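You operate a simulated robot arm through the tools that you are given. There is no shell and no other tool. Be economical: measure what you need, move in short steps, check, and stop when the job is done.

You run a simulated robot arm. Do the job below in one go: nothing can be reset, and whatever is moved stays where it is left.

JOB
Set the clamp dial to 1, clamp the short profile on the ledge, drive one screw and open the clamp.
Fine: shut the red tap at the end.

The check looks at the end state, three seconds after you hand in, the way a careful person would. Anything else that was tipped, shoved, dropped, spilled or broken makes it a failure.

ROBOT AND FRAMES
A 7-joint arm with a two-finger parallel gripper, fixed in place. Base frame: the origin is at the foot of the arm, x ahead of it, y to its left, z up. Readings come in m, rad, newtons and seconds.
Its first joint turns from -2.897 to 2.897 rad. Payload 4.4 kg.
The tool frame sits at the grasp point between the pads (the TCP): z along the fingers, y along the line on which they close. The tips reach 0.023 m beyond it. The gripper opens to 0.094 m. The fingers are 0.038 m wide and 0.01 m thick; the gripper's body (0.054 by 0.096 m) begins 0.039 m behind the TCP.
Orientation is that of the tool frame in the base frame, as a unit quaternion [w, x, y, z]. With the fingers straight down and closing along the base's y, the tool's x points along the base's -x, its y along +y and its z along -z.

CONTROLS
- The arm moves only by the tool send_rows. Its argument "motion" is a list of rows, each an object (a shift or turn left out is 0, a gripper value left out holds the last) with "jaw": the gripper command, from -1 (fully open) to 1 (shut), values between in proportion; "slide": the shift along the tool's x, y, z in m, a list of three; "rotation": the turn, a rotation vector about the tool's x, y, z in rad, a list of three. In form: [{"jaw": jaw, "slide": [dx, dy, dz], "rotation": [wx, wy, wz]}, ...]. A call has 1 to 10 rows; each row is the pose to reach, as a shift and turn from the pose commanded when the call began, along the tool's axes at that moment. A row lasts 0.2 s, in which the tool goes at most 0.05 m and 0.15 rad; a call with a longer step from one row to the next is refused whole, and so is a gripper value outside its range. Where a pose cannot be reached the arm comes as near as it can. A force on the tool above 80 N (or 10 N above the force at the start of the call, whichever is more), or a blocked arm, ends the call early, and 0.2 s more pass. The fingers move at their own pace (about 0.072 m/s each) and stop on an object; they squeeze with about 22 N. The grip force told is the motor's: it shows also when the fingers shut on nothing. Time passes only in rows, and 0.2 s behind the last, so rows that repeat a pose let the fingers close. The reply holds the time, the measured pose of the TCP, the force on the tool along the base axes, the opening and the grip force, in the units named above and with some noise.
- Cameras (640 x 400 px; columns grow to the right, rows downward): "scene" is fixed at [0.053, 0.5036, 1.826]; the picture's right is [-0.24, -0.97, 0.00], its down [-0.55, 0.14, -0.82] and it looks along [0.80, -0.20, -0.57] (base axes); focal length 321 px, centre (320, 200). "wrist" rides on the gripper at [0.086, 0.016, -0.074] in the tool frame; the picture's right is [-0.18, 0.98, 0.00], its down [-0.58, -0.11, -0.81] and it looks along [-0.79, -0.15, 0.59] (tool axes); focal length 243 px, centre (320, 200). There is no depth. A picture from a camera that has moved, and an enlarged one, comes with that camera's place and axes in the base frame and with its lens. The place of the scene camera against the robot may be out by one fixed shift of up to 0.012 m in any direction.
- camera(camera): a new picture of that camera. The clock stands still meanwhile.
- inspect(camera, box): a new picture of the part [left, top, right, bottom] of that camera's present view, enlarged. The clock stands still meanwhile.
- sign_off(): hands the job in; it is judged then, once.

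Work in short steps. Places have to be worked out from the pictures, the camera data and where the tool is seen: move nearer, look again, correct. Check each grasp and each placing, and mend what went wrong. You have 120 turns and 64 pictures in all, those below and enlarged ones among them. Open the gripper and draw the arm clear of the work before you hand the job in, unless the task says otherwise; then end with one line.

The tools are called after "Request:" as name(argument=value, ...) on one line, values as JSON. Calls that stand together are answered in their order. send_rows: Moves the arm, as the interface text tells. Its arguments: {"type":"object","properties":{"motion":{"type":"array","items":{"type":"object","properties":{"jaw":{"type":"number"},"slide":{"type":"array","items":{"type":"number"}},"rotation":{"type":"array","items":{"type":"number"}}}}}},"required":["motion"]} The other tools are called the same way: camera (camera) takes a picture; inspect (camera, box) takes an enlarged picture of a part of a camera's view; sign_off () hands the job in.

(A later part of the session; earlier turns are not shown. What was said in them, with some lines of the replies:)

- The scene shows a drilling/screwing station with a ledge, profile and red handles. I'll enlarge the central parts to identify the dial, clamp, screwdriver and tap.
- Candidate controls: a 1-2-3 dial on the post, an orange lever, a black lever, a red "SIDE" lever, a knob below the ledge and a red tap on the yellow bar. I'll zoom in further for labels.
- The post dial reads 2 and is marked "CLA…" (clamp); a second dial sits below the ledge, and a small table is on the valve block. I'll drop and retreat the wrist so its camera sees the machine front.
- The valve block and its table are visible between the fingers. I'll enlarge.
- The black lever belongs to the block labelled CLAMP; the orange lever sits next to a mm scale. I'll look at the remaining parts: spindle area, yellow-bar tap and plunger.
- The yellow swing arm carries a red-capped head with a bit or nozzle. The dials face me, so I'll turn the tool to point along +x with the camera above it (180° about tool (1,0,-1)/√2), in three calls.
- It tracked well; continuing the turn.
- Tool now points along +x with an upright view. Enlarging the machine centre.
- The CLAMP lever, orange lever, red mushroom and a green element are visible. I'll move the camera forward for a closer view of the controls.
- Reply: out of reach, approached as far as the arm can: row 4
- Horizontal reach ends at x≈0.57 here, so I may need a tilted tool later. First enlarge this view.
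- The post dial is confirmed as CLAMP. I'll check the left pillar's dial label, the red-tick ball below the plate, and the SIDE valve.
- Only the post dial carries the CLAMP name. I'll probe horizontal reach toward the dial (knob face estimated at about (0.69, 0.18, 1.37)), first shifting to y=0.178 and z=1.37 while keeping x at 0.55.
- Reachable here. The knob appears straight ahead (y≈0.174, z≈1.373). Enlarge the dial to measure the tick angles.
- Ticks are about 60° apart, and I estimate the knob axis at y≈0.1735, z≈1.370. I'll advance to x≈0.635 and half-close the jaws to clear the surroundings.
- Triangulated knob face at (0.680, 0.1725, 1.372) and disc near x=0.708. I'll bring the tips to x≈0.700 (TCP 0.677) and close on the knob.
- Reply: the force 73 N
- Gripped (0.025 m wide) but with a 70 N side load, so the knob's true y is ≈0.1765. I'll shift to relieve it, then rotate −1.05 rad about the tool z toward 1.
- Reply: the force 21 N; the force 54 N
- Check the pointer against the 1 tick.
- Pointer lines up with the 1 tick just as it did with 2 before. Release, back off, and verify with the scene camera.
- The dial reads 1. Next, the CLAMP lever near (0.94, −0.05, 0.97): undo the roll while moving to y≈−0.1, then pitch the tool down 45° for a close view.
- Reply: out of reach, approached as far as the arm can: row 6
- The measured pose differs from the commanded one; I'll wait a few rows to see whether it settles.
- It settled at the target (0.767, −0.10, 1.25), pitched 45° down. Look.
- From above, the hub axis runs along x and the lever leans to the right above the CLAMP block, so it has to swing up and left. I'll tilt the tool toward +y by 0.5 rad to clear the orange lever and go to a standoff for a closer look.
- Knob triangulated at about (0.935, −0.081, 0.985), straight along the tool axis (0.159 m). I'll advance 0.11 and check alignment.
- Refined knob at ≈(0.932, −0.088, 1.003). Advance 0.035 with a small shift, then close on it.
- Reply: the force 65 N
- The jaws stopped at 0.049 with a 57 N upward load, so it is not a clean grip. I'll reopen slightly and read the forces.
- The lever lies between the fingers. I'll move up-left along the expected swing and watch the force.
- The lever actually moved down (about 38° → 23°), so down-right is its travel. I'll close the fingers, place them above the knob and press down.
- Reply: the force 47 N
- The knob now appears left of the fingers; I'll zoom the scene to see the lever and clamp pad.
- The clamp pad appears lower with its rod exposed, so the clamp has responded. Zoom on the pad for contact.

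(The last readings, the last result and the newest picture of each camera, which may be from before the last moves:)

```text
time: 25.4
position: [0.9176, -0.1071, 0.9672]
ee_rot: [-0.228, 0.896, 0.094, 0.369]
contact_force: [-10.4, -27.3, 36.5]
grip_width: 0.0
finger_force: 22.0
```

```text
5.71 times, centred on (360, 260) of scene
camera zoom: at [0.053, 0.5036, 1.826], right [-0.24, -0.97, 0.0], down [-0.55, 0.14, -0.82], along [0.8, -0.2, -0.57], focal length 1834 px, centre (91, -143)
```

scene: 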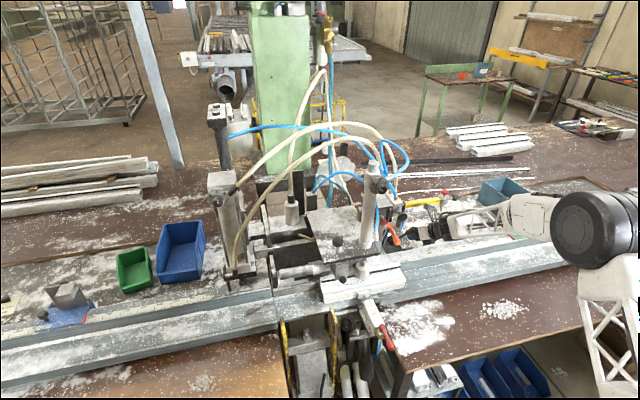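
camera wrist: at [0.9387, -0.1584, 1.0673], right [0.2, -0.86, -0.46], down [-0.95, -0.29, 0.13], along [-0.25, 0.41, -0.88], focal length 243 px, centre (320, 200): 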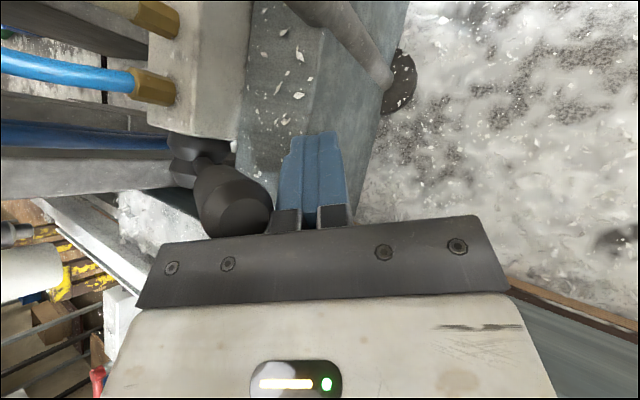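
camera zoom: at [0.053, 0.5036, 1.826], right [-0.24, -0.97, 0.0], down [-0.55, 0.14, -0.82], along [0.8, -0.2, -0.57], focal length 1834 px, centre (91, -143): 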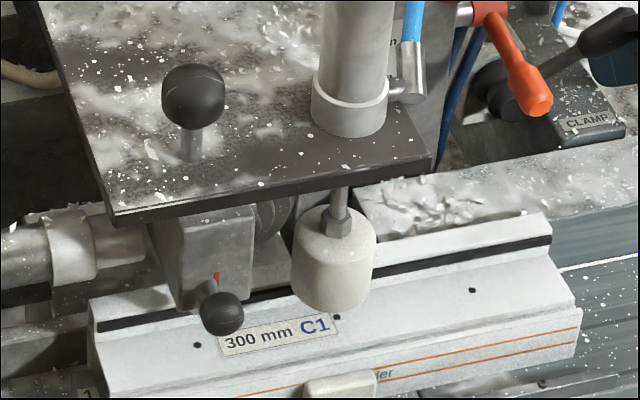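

Both the top pad and the SIDE pad have come onto the profile: clamped. I'll withdraw the fingers sideways (−y), then back, without lifting the lever.

Request:
send_rows(motion=[{"slide": [0, 0.026, -0.0145]}, {"slide": [0, 0.053, -0.029]}, {"slide": [0, 0.07, -0.06]}, {"slide": [0.01, 0.07, -0.11]}, {"slide": [0.02, 0.07, -0.14]}])

Request:
inspect(camera="scene", box=[304, 200, 432, 290])

```text
refused: row 4 steps farther than a row can; nothing moved
```

```text
4.44 times, centred on (368, 245) of scene
camera zoom: at [0.053, 0.5036, 1.826], right [-0.24, -0.97, 0.0], down [-0.55, 0.14, -0.82], along [0.8, -0.2, -0.57], focal length 1426 px, centre (107, 0)
```

zoom: 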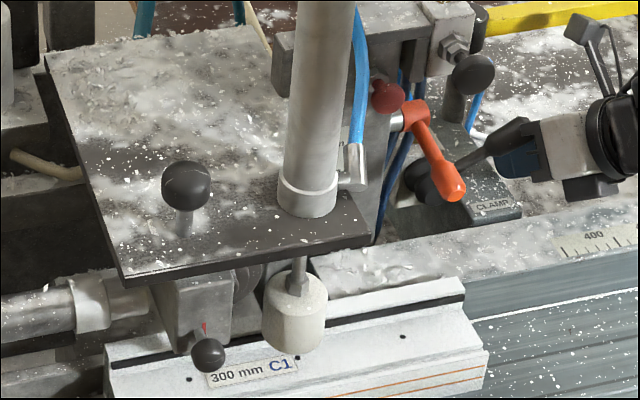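

A step was too long; resend with smaller steps.

Request:
send_rows(motion=[{"slide": [0, 0.026, -0.0145]}, {"slide": [0, 0.053, -0.029]}, {"slide": [0, 0.07, -0.06]}, {"slide": [0.01, 0.07, -0.1]}, {"slide": [0.02, 0.07, -0.14]}])

Request:
inspect(camera="scene", box=[304, 210, 432, 300])

```text
time: 26.6
position: [0.8683, -0.2345, 1.0468]
ee_rot: [-0.229, 0.895, 0.093, 0.37]
contact_force: [0.1, -1.0, -0.4]
grip_width: 0.0
finger_force: 22.6
```

```text
4.44 times, centred on (368, 255) of scene
camera zoom: at [0.053, 0.5036, 1.826], right [-0.24, -0.97, 0.0], down [-0.55, 0.14, -0.82], along [0.8, -0.2, -0.57], focal length 1426 px, centre (107, -44)
```

zoom: 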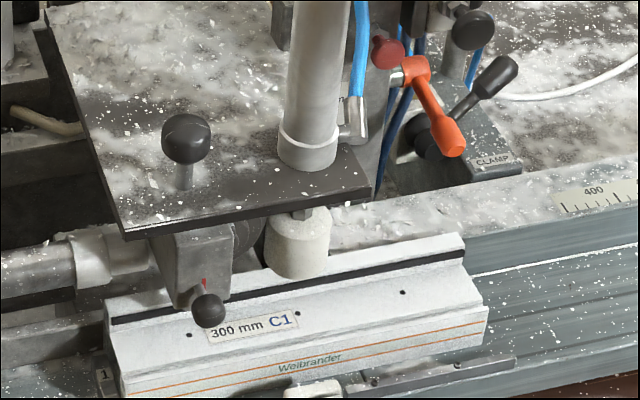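

The clamp opened again: the lever sprang back to its original position. My estimates suggest the knob moves mainly toward −x, so I'll zoom in on the lever from here to find its axis.

Request:
inspect(camera="wrist", box=[140, 0, 300, 100])

```text
4.00 times, centred on (220, 50) of wrist
camera zoom: at [0.889, -0.2869, 1.1471], right [0.2, -0.86, -0.46], down [-0.95, -0.29, 0.13], along [-0.24, 0.41, -0.88], focal length 970 px, centre (720, 800)
```

zoom: 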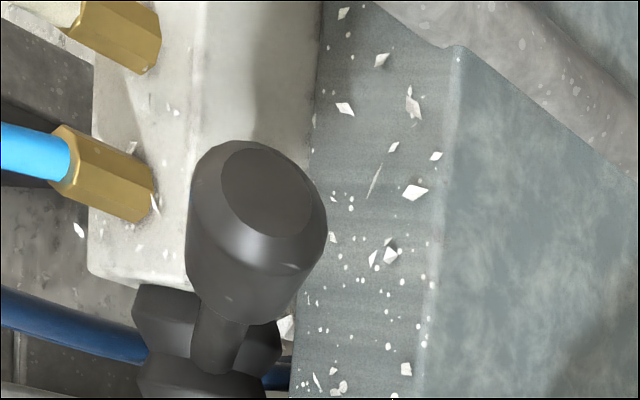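

The lever is moved toward −x (swing around a steep axis) and springs back slowly if not taken far enough. I'll roll the tool 86° so the jaws close across the knob from front and back, at a 0.10 m standoff.

Request:
send_rows(motion=[{"jaw": -0.15, "slide": [0, -0.005, 0.0], "rotation": [0, 0, 0.149]}, {"slide": [0, -0.01, 0.0], "rotation": [0, 0, 0.298]}, {"slide": [0, -0.02, 0.005], "rotation": [0, 0, 0.447]}, {"slide": [0, -0.03, 0.01], "rotation": [0, 0, 0.596]}, {"slide": [0, -0.04, 0.015], "rotation": [0, 0, 0.745]}, {"slide": [0, -0.05, 0.02], "rotation": [0, 0, 0.894]}, {"slide": [0, -0.06, 0.025], "rotation": [0, 0, 1.043]}, {"slide": [0, -0.07, 0.03], "rotation": [0, 0, 1.192]}, {"slide": [0.002, -0.083, 0.04], "rotation": [0, 0, 1.341]}, {"slide": [0.005, -0.0958, 0.05], "rotation": [0, 0, 1.49]}])

Request:
send_rows(motion=[{}, {}])

Request:
camera(camera="wrist")

```text
time: 28.8
position: [0.8719, -0.1257, 1.0524]
ee_rot: [-0.419, 0.722, -0.539, 0.117]
contact_force: [0.0, 0.5, 0.4]
grip_width: 0.0539
finger_force: 0.0
```

```text
time: 29.4
position: [0.8709, -0.126, 1.0519]
ee_rot: [-0.419, 0.722, -0.538, 0.118]
contact_force: [0.7, -0.5, 0.6]
grip_width: 0.054
finger_force: 0.1
```

```text
15 pictures are left
camera wrist: at [0.8485, -0.2412, 1.0607], right [-0.74, 0.09, -0.67], down [-0.66, 0.13, 0.74], along [0.16, 0.99, -0.04], focal length 243 px, centre (320, 200)
```

wrist: 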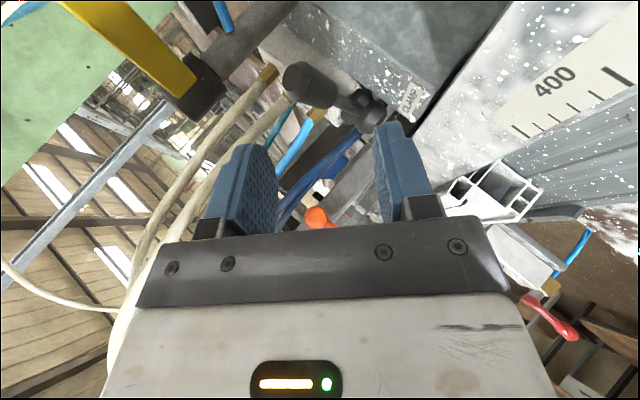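

Good side view of the lever and hub; zoom to determine the hub axis.

Request:
inspect(camera="wrist", box=[270, 50, 430, 150])

```text
4.00 times, centred on (350, 100) of wrist
camera zoom: at [0.8485, -0.2412, 1.0607], right [-0.74, 0.09, -0.67], down [-0.66, 0.13, 0.74], along [0.16, 0.99, -0.04], focal length 970 px, centre (200, 600)
```

zoom: 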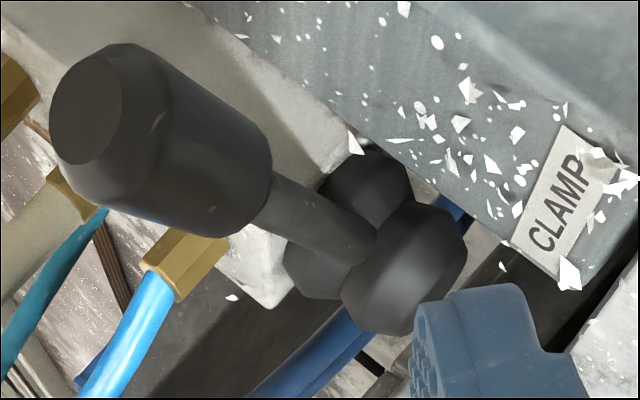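

I judge the knob at (0.931, −0.085, 0.998) with the lever tilting toward −x. I'll advance 0.088 and close on it from front and back.

Request:
send_rows(motion=[{"jaw": -0.12, "slide": [0.001, -0.002, 0.03]}, {"slide": [0.003, -0.004, 0.06]}, {"slide": [0.003, -0.004, 0.086]}, {"jaw": 1, "slide": [0.003, -0.004, 0.086]}, {"slide": [0.003, -0.004, 0.086]}])

```text
time: 30.6
position: [0.9291, -0.0904, 1.0005]
ee_rot: [-0.419, 0.722, -0.538, 0.121]
contact_force: [0.4, -3.5, 13.1]
grip_width: 0.0334
finger_force: 45.0
```

Gripped (0.033 m wide). Now pull toward −x by 0.045 gradually and read the forces.

Request:
send_rows(motion=[{"jaw": 1, "slide": [-0.005, 0.0085, -0.008]}, {"slide": [-0.01, 0.017, -0.0155]}, {"slide": [-0.014, 0.024, -0.022]}, {"slide": [-0.018, 0.0305, -0.028]}, {"slide": [-0.018, 0.0305, -0.028]}])

Request:
inspect(camera="scene", box=[304, 200, 432, 290])

```text
time: 31.8
position: [0.8852, -0.0856, 1.0015]
ee_rot: [-0.419, 0.722, -0.537, 0.119]
contact_force: [49.1, 20.9, 10.2]
grip_width: 0.0252
finger_force: 45.1
```

```text
4.44 times, centred on (368, 245) of scene
camera zoom: at [0.053, 0.5036, 1.826], right [-0.24, -0.97, 0.0], down [-0.55, 0.14, -0.82], along [0.8, -0.2, -0.57], focal length 1426 px, centre (107, 0)
```

zoom: 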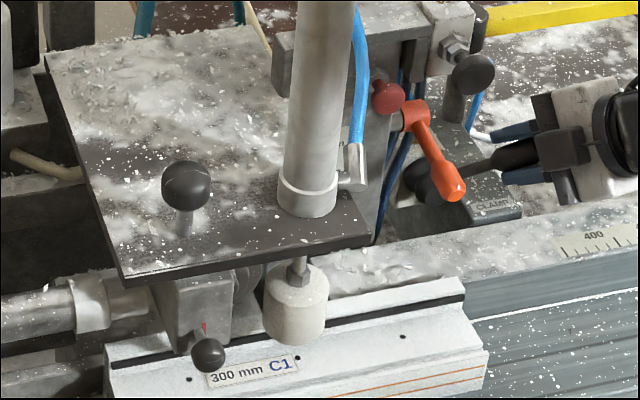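

The clamp is descending. I'll pull another 0.012 to make sure it latches, then check whether the force drops.

Request:
send_rows(motion=[{"slide": [-0.0024, 0.004, -0.0037]}, {"slide": [-0.0048, 0.008, -0.0074]}, {"slide": [-0.0048, 0.008, -0.0074]}, {"slide": [-0.0048, 0.008, -0.0074]}, {"slide": [-0.0048, 0.008, -0.0074]}])

Request:
send_rows(motion=[{"jaw": -0.2}, {"jaw": -0.2}, {"jaw": -0.2}, {"jaw": -0.2}, {"jaw": -0.2}, {"jaw": -0.2}])

Request:
inspect(camera="scene", box=[304, 200, 432, 290])

```text
time: 32.3
position: [0.8823, -0.0864, 1.0067]
ee_rot: [-0.421, 0.721, -0.537, 0.121]
contact_force: [28.8, 1.9, -1.3]
grip_width: 0.0254
finger_force: 44.8
stopped in row 2: the force on the tool passed its limit (the readings are from after the stop); the commanded pose is now the measured one
```

```text
time: 33.7
position: [0.8804, -0.0872, 1.0051]
ee_rot: [-0.42, 0.721, -0.537, 0.121]
contact_force: [-0.2, 1.4, 0.3]
grip_width: 0.0563
finger_force: 0.1
```

```text
4.44 times, centred on (368, 245) of scene
camera zoom: at [0.053, 0.5036, 1.826], right [-0.24, -0.97, 0.0], down [-0.55, 0.14, -0.82], along [0.8, -0.2, -0.57], focal length 1426 px, centre (107, 0)
```

zoom: 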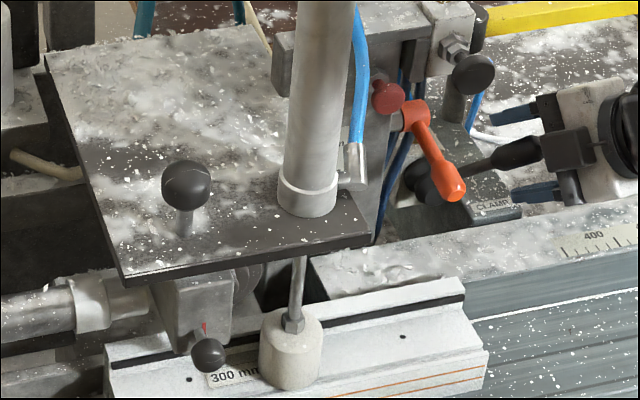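

The clamp pad has now come fully down with the jaws open and no force. Withdraw straight back and verify that it holds.

Request:
send_rows(motion=[{"slide": [0, 0, -0.03]}, {"slide": [0, 0, -0.07]}, {"slide": [0, 0, -0.11]}, {"slide": [0, 0, -0.14]}, {"slide": [0, 0, -0.14]}, {"slide": [0, 0, -0.14]}])

Request:
inspect(camera="scene", box=[304, 190, 448, 300])

```text
time: 35.1
position: [0.7926, -0.1537, 1.0924]
ee_rot: [-0.421, 0.721, -0.537, 0.12]
contact_force: [-0.3, -0.5, 0.3]
grip_width: 0.0567
finger_force: 0.0
```

```text
3.64 times, centred on (376, 245) of scene
camera zoom: at [0.053, 0.5036, 1.826], right [-0.24, -0.97, 0.0], down [-0.55, 0.14, -0.82], along [0.8, -0.2, -0.57], focal length 1167 px, centre (116, 36)
```

zoom: 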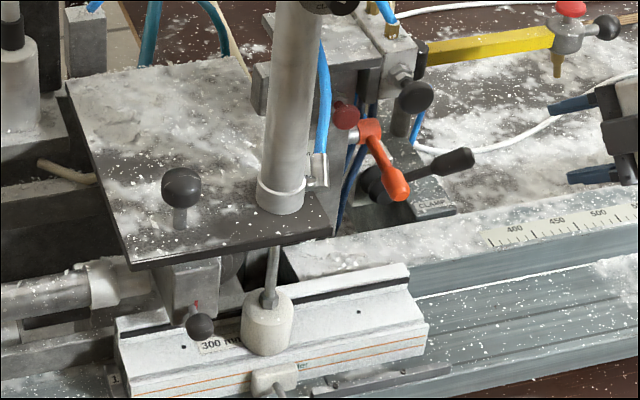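

Clamped and holding. The orange handle looks like a height-lock for the mm scale, while the black mushroom on the hose-fed valve box ("MN5…") looks like the driver's push valve at ≈(0.82, 0.022, 1.157). I'll bring closed fingertips in front of it and look.

Request:
send_rows(motion=[{"jaw": 1, "slide": [-0.038, -0.009, 0.0]}, {"slide": [-0.077, -0.018, 0.003]}, {"slide": [-0.115, -0.027, 0.006]}, {"slide": [-0.154, -0.036, 0.009]}, {"slide": [-0.192, -0.045, 0.0127]}, {"slide": [-0.192, -0.045, 0.0127]}])

Request:
camera(camera="wrist")

```text
time: 36.5
position: [0.7579, 0.026, 1.1698]
ee_rot: [-0.421, 0.722, -0.536, 0.12]
contact_force: [-0.3, -0.1, 1.1]
grip_width: 0.0
finger_force: 22.4
```

```text
10 pictures are left
camera wrist: at [0.7327, -0.0894, 1.1789], right [-0.73, 0.09, -0.67], down [-0.66, 0.13, 0.74], along [0.16, 0.99, -0.04], focal length 243 px, centre (320, 200)
```

wrist: 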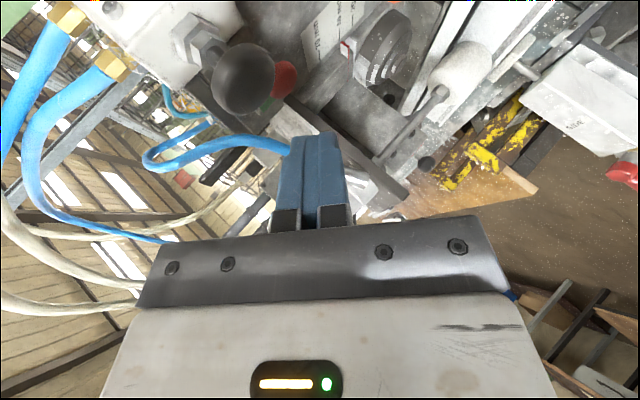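

The button is confirmed at (0.82, 0.022, 1.155), just ahead of the fingertips. Press along +x in small steps.

Request:
send_rows(motion=[{"slide": [0.006, -0.01, 0.0093]}, {"slide": [0.012, -0.02, 0.0186]}, {"slide": [0.014, -0.024, 0.0217]}, {"slide": [0.016, -0.0275, 0.025]}, {"slide": [0.018, -0.031, 0.028]}, {"slide": [0.02, -0.034, 0.031]}, {"slide": [0.02, -0.034, 0.031]}])

```text
time: 37.6
position: [0.7932, 0.0241, 1.1693]
ee_rot: [-0.422, 0.721, -0.537, 0.118]
contact_force: [-66.9, -4.8, 8.1]
grip_width: 0.0
finger_force: 21.9
stopped in row 5: the force on the tool passed its limit (the readings are from after the stop); the commanded pose is now the measured one
```

Force limit was reached at about 0.82 — pressed to a stop. Look at the result in the scene.

Request:
inspect(camera="scene", box=[304, 200, 448, 300])

```text
4.00 times, centred on (376, 250) of scene
camera zoom: at [0.053, 0.5036, 1.826], right [-0.24, -0.97, 0.0], down [-0.55, 0.14, -0.82], along [0.8, -0.2, -0.57], focal length 1284 px, centre (96, 0)
```

zoom: 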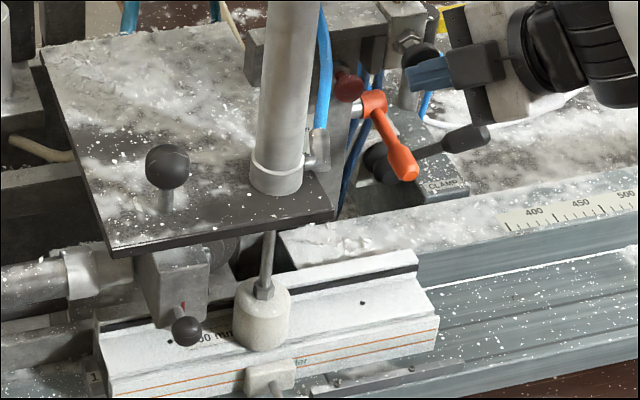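

Nothing obvious yet. Back off, let time pass, and inspect the screw area.

Request:
send_rows(motion=[{"slide": [-0.01, 0.017, -0.0155]}, {"slide": [-0.02, 0.034, -0.031]}, {"slide": [-0.02, 0.034, -0.031]}, {"slide": [-0.02, 0.034, -0.031]}])

Request:
inspect(camera="scene", box=[312, 205, 424, 295])

```text
time: 38.6
position: [0.7471, 0.0232, 1.1678]
ee_rot: [-0.42, 0.722, -0.537, 0.119]
contact_force: [-0.1, -0.5, -0.6]
grip_width: 0.0
finger_force: 21.6
```

```text
4.44 times, centred on (368, 250) of scene
camera zoom: at [0.053, 0.5036, 1.826], right [-0.24, -0.97, 0.0], down [-0.55, 0.14, -0.82], along [0.8, -0.2, -0.57], focal length 1426 px, centre (107, -22)
```

zoom: 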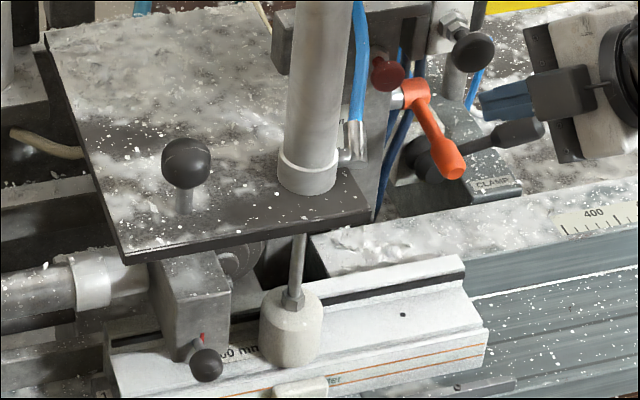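

The block with the ball under the plate is moving down — the driver head responded to the button. Wait for the cycle to run, then look.

Request:
send_rows(motion=[{}, {}, {}, {}, {}, {}, {}, {}, {}, {}])

Request:
inspect(camera="scene", box=[304, 225, 416, 295])

```text
time: 40.8
position: [0.747, 0.0231, 1.1686]
ee_rot: [-0.42, 0.722, -0.537, 0.119]
contact_force: [-0.4, -0.9, 0.0]
grip_width: 0.0001
finger_force: 21.8
```

```text
5.71 times, centred on (360, 260) of scene
camera zoom: at [0.053, 0.5036, 1.826], right [-0.24, -0.97, 0.0], down [-0.55, 0.14, -0.82], along [0.8, -0.2, -0.57], focal length 1834 px, centre (91, -143)
```

zoom: 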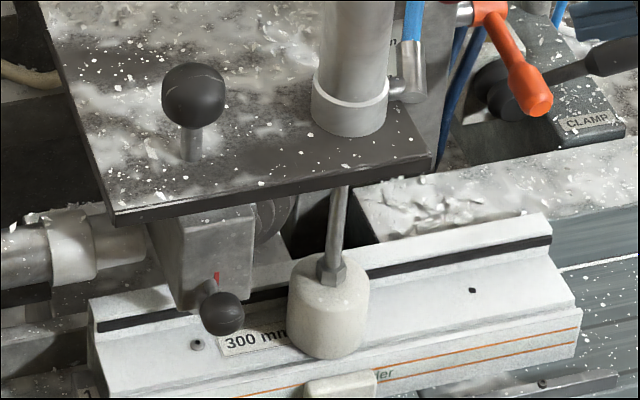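

The head went back up and a screw head now sits in the left hole. Next, open the clamp: move the closed fingertips in front of the lever knob, then push toward +x.

Request:
send_rows(motion=[{"jaw": 1, "slide": [0.034, 0.0027, -0.0184]}, {"slide": [0.067, 0.0055, -0.0368]}, {"slide": [0.1006, 0.0082, -0.0552]}, {"slide": [0.118, 0.0255, -0.02]}, {"slide": [0.136, 0.043, 0.015]}, {"slide": [0.154, 0.06, 0.05]}, {"slide": [0.172, 0.0779, 0.085]}, {"slide": [0.172, 0.0779, 0.085]}])

Request:
send_rows(motion=[{"slide": [0.006, -0.0102, 0.0093]}, {"slide": [0.012, -0.0203, 0.0186]}, {"slide": [0.018, -0.0305, 0.0279]}, {"slide": [0.024, -0.0406, 0.0372]}, {"slide": [0.0285, -0.0487, 0.0446]}, {"slide": [0.0285, -0.0487, 0.0446]}])

```text
time: 42.6
position: [0.8149, -0.0877, 1.0088]
ee_rot: [-0.42, 0.722, -0.537, 0.119]
contact_force: [-0.8, -0.6, -0.5]
grip_width: 0.0
finger_force: 21.6
```

```text
time: 44.0
position: [0.8858, -0.0896, 1.0104]
ee_rot: [-0.42, 0.721, -0.537, 0.119]
contact_force: [-0.2, -0.2, -0.2]
grip_width: 0.0
finger_force: 21.7
```

Request:
send_rows(motion=[{"slide": [0, 0, -0.04]}, {"slide": [0, 0, -0.08]}, {"slide": [0, 0, -0.12]}, {"slide": [0, 0, -0.12]}, {"slide": [0, 0, -0.12]}, {"slide": [0, 0, -0.12]}])

Request:
inspect(camera="scene", box=[320, 205, 440, 355])

```text
time: 45.4
position: [0.8115, -0.1474, 1.0852]
ee_rot: [-0.42, 0.722, -0.536, 0.119]
contact_force: [-0.6, -0.3, -0.6]
grip_width: 0.0
finger_force: 21.9
```

```text
2.67 times, centred on (380, 280) of scene
camera zoom: at [0.053, 0.5036, 1.826], right [-0.24, -0.97, 0.0], down [-0.55, 0.14, -0.82], along [0.8, -0.2, -0.57], focal length 856 px, centre (160, -13)
```

zoom: 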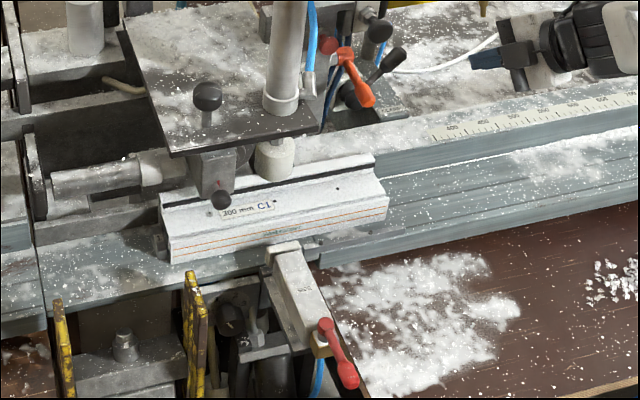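

The clamp is open again and the pad retracted. Now the red tap (red lever on the brass valve at the SIDE cylinder, hub ≈(0.58, 0.175, 0.94), handle in line with the cylinder = open). I'll turn the tool vertical and move above and beside it.

Request:
send_rows(motion=[{"slide": [-0.0392, 0.0203, -0.0092], "rotation": [-0.12, 0.046, 0]}, {"slide": [-0.0784, 0.0406, -0.0185], "rotation": [-0.24, 0.092, 0]}, {"slide": [-0.1177, 0.0609, -0.0277], "rotation": [-0.36, 0.138, 0]}, {"slide": [-0.1569, 0.0812, -0.037], "rotation": [-0.48, 0.184, 0]}, {"slide": [-0.1961, 0.1016, -0.0462], "rotation": [-0.6, 0.23, 0]}, {"slide": [-0.2353, 0.1219, -0.0555], "rotation": [-0.72, 0.276, 0]}, {"slide": [-0.2746, 0.1422, -0.0647], "rotation": [-0.842, 0.323, 0]}, {"slide": [-0.3138, 0.1625, -0.074], "rotation": [-0.842, 0.323, 0]}, {"slide": [-0.3138, 0.1625, -0.074], "rotation": [-0.842, 0.323, 0]}])

Request:
send_rows(motion=[{}, {}])

Request:
camera(camera="wrist")

```text
time: 47.4
position: [0.5344, 0.0632, 0.9565]
ee_rot: [-0.082, 0.799, -0.594, -0.026]
contact_force: [0.1, 0.2, 0.4]
grip_width: 0.0
finger_force: 22.0
out of reach, approached as far as the arm can: row 5, 6, 7, 8, 9
```

```text
time: 48.0
position: [0.5354, 0.062, 0.9574]
ee_rot: [-0.082, 0.799, -0.595, -0.026]
contact_force: [0.6, 0.1, 0.4]
grip_width: 0.0
finger_force: 21.6
```

```text
5 pictures are left
camera wrist: at [0.5405, -0.0379, 1.0159], right [-0.99, -0.1, -0.08], down [-0.11, 0.45, 0.89], along [-0.05, 0.89, -0.46], focal length 243 px, centre (320, 200)
```

wrist: 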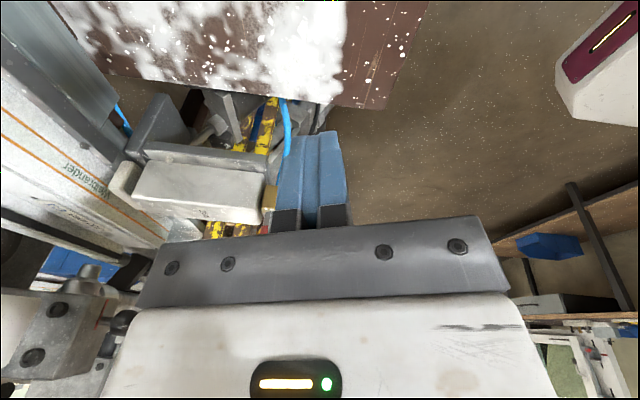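

The requested pose was only partly reachable (probably a wrist limit): the tool sits at z 0.957, just right of the red lever. I'll unwind the roll by 0.6 rad so the pose becomes reachable; it should rise to z≈1.1.

Request:
send_rows(motion=[{"rotation": [0, 0, -0.14]}, {"rotation": [0, 0, -0.28]}, {"rotation": [0, 0, -0.42]}, {"rotation": [0, 0, -0.56]}, {"rotation": [0, 0, -0.6]}, {"rotation": [0, 0, -0.6]}, {"rotation": [0, 0, -0.6]}])

```text
time: 49.6
position: [0.5326, 0.0661, 0.96]
ee_rot: [-0.088, 0.939, -0.332, 0.0]
contact_force: [1.1, -0.2, 0.2]
grip_width: 0.0
finger_force: 22.0
```

The pose is clean now (TCP (0.533, 0.066, 0.960)), with the closed fingers on the right of the lever. I'll lower slightly and push toward +y to turn the lever.

Request:
send_rows(motion=[{"jaw": 1, "slide": [-0.0175, -0.0225, 0.0114]}, {"slide": [-0.035, -0.0449, 0.0228]}, {"slide": [-0.0504, -0.064, 0.0269]}, {"slide": [-0.0628, -0.0793, 0.0302]}, {"slide": [-0.0752, -0.0945, 0.0335]}, {"slide": [-0.0752, -0.0945, 0.0335]}])

Request:
inspect(camera="scene", box=[320, 270, 440, 390])

```text
time: 50.5
position: [0.5345, 0.1482, 0.9446]
ee_rot: [-0.086, 0.938, -0.334, 0.001]
contact_force: [-1.7, -82.6, 9.6]
grip_width: 0.0
finger_force: 22.1
stopped in row 4: the force on the tool passed its limit (the readings are from after the stop); the commanded pose is now the measured one
```

```text
3.33 times, centred on (380, 330) of scene
camera zoom: at [0.053, 0.5036, 1.826], right [-0.24, -0.97, 0.0], down [-0.55, 0.14, -0.82], along [0.8, -0.2, -0.57], focal length 1070 px, centre (120, -233)
```

zoom: 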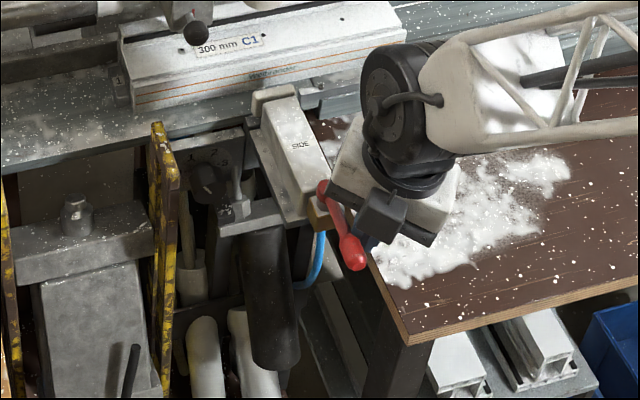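

The lever is blocked toward +y, so it must turn toward −y. I'll back off, lift over the lever and come down on its +y side.

Request:
send_rows(motion=[{"slide": [0.0093, 0.0114, -0.0025]}, {"slide": [0.0076, 0.0065, -0.032]}, {"slide": [0.0019, 0.0046, -0.0618]}, {"slide": [-0.0276, -0.0158, -0.0566]}, {"slide": [-0.0462, -0.0387, -0.0517]}, {"slide": [-0.0679, -0.0654, -0.0459]}, {"slide": [-0.0662, -0.0604, -0.0164]}, {"slide": [-0.0644, -0.0555, 0.0132]}, {"slide": [-0.0644, -0.0555, 0.0132]}])

```text
time: 52.5
position: [0.5214, 0.2364, 0.9299]
ee_rot: [-0.094, 0.938, -0.333, 0.006]
contact_force: [-7.3, 1.0, 20.8]
grip_width: 0.0001
finger_force: 21.6
out of reach, approached as far as the arm can: row 2, 3, 4, 5, 6, 7, 8, 9
stopped in row 9: the force on the tool passed its limit (the readings are from after the stop); the commanded pose is now the measured one
```

It stopped on a force at (0.521, 0.236, 0.930) with reach warnings; look before going on.

Request:
inspect(camera="scene", box=[290, 240, 450, 400])

```text
2.50 times, centred on (370, 320) of scene
camera zoom: at [0.053, 0.5036, 1.826], right [-0.24, -0.97, 0.0], down [-0.55, 0.14, -0.82], along [0.8, -0.2, -0.57], focal length 802 px, centre (195, -100)
```

zoom: 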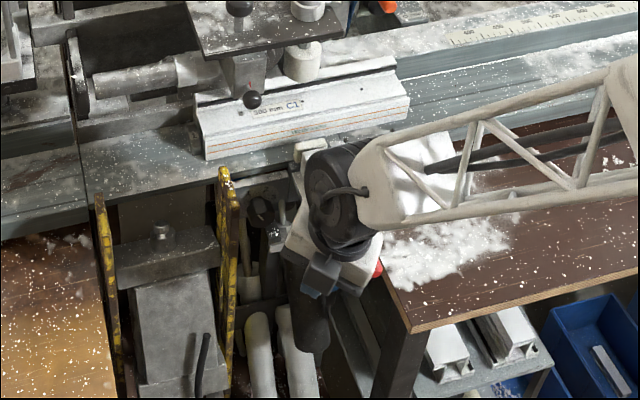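

The gripper is on the +y side with the red lever to its right. I'll raise slightly and push toward −y in small steps.

Request:
send_rows(motion=[{"slide": [-0.0007, -0.002, -0.0118]}, {"slide": [0.0085, 0.0095, -0.0143]}, {"slide": [0.0179, 0.0209, -0.0168]}, {"slide": [0.0272, 0.0324, -0.0192]}, {"slide": [0.0365, 0.0438, -0.0217]}, {"slide": [0.0365, 0.0438, -0.0217]}])

```text
time: 53.9
position: [0.5207, 0.1756, 0.942]
ee_rot: [-0.094, 0.938, -0.333, 0.006]
contact_force: [0.8, 0.2, 1.0]
grip_width: 0.0001
finger_force: 21.6
out of reach, approached as far as the arm can: row 1
```

The lever yields with little resistance. Continue the sweep: −y, then curve toward +x to complete the quarter turn.

Request:
send_rows(motion=[{"slide": [0.0124, 0.0153, -0.0033]}, {"slide": [0.0248, 0.0305, -0.0066]}, {"slide": [0.0419, 0.0358, -0.0085]}, {"slide": [0.0528, 0.0333, -0.0087]}, {"slide": [0.0606, 0.0271, -0.0082]}, {"slide": [0.0606, 0.0271, -0.0082]}])

Request:
inspect(camera="scene", box=[330, 280, 450, 380])

```text
time: 54.9
position: [0.5306, 0.1185, 0.9389]
ee_rot: [-0.092, 0.939, -0.331, 0.001]
contact_force: [-48.0, 15.6, 12.7]
grip_width: 0.0
finger_force: 22.8
stopped in row 4: the force on the tool passed its limit (the readings are from after the stop); the commanded pose is now the measured one
```

```text
4.00 times, centred on (390, 330) of scene
camera zoom: at [0.053, 0.5036, 1.826], right [-0.24, -0.97, 0.0], down [-0.55, 0.14, -0.82], along [0.8, -0.2, -0.57], focal length 1284 px, centre (40, -320)
```

zoom: 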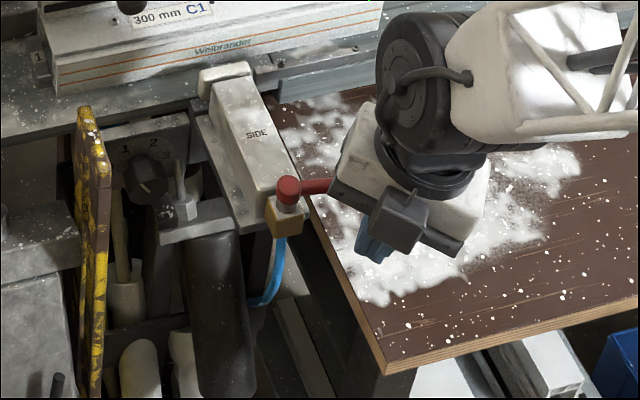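

The red lever now points sideways (−y), against its stop: shut. Back off toward −x, rise, and open the gripper.

Request:
send_rows(motion=[{"slide": [-0.031, 0.025, -0.0023]}, {"slide": [-0.063, 0.05, -0.005]}, {"slide": [-0.066, 0.043, -0.045]}, {"jaw": -1, "slide": [-0.069, 0.037, -0.085]}, {"slide": [-0.072, 0.03, -0.125]}, {"slide": [-0.074, 0.024, -0.165]}, {"slide": [-0.074, 0.024, -0.165]}])

Request:
camera(camera="scene")

```text
time: 56.5
position: [0.4327, 0.1102, 1.0046]
ee_rot: [-0.1, 0.939, -0.33, -0.001]
contact_force: [-0.6, -0.3, -0.1]
grip_width: 0.0938
finger_force: 0.1
out of reach, approached as far as the arm can: row 3, 4, 5, 6, 7
```

```text
1 pictures are left
```

scene: 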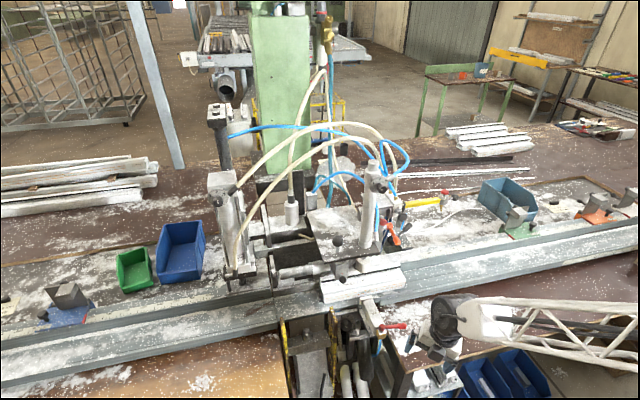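

The red lever stays across and the arm is clear, with the gripper open. Last picture: check dial, clamp, screw and tap together.

Request:
inspect(camera="scene", box=[310, 160, 430, 340])

```text
2.22 times, centred on (370, 250) of scene
camera zoom: at [0.053, 0.5036, 1.826], right [-0.24, -0.97, 0.0], down [-0.55, 0.14, -0.82], along [0.8, -0.2, -0.57], focal length 713 px, centre (209, 89)
```

zoom: 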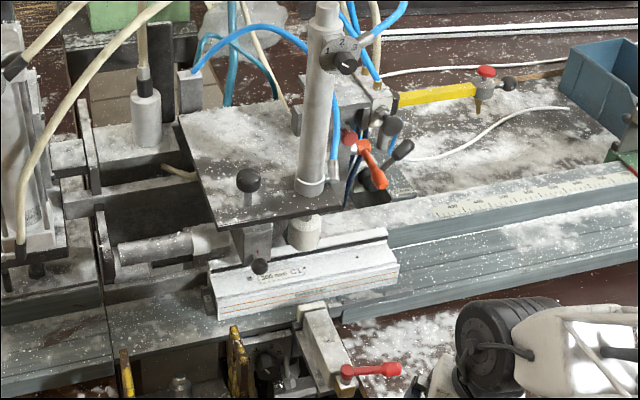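

Everything is as required: dial at 1, screw driven, clamp open, red tap across (shut), and the arm clear with the gripper open. Handing in.

Request:
sign_off()

```text
The job is handed in.
```

The job is done and handed in: the clamp dial is at 1, the 300 mm C1 profile was clamped, one screw was driven, the clamp is open again and the red tap is shut. I took "the red tap" to be the red lever on the brass valve at the SIDE cylinder, not the red-capped head on the yellow arm. My first try at the clamp lever closed the clamp only briefly before it sprang open, so the profile was clamped twice.
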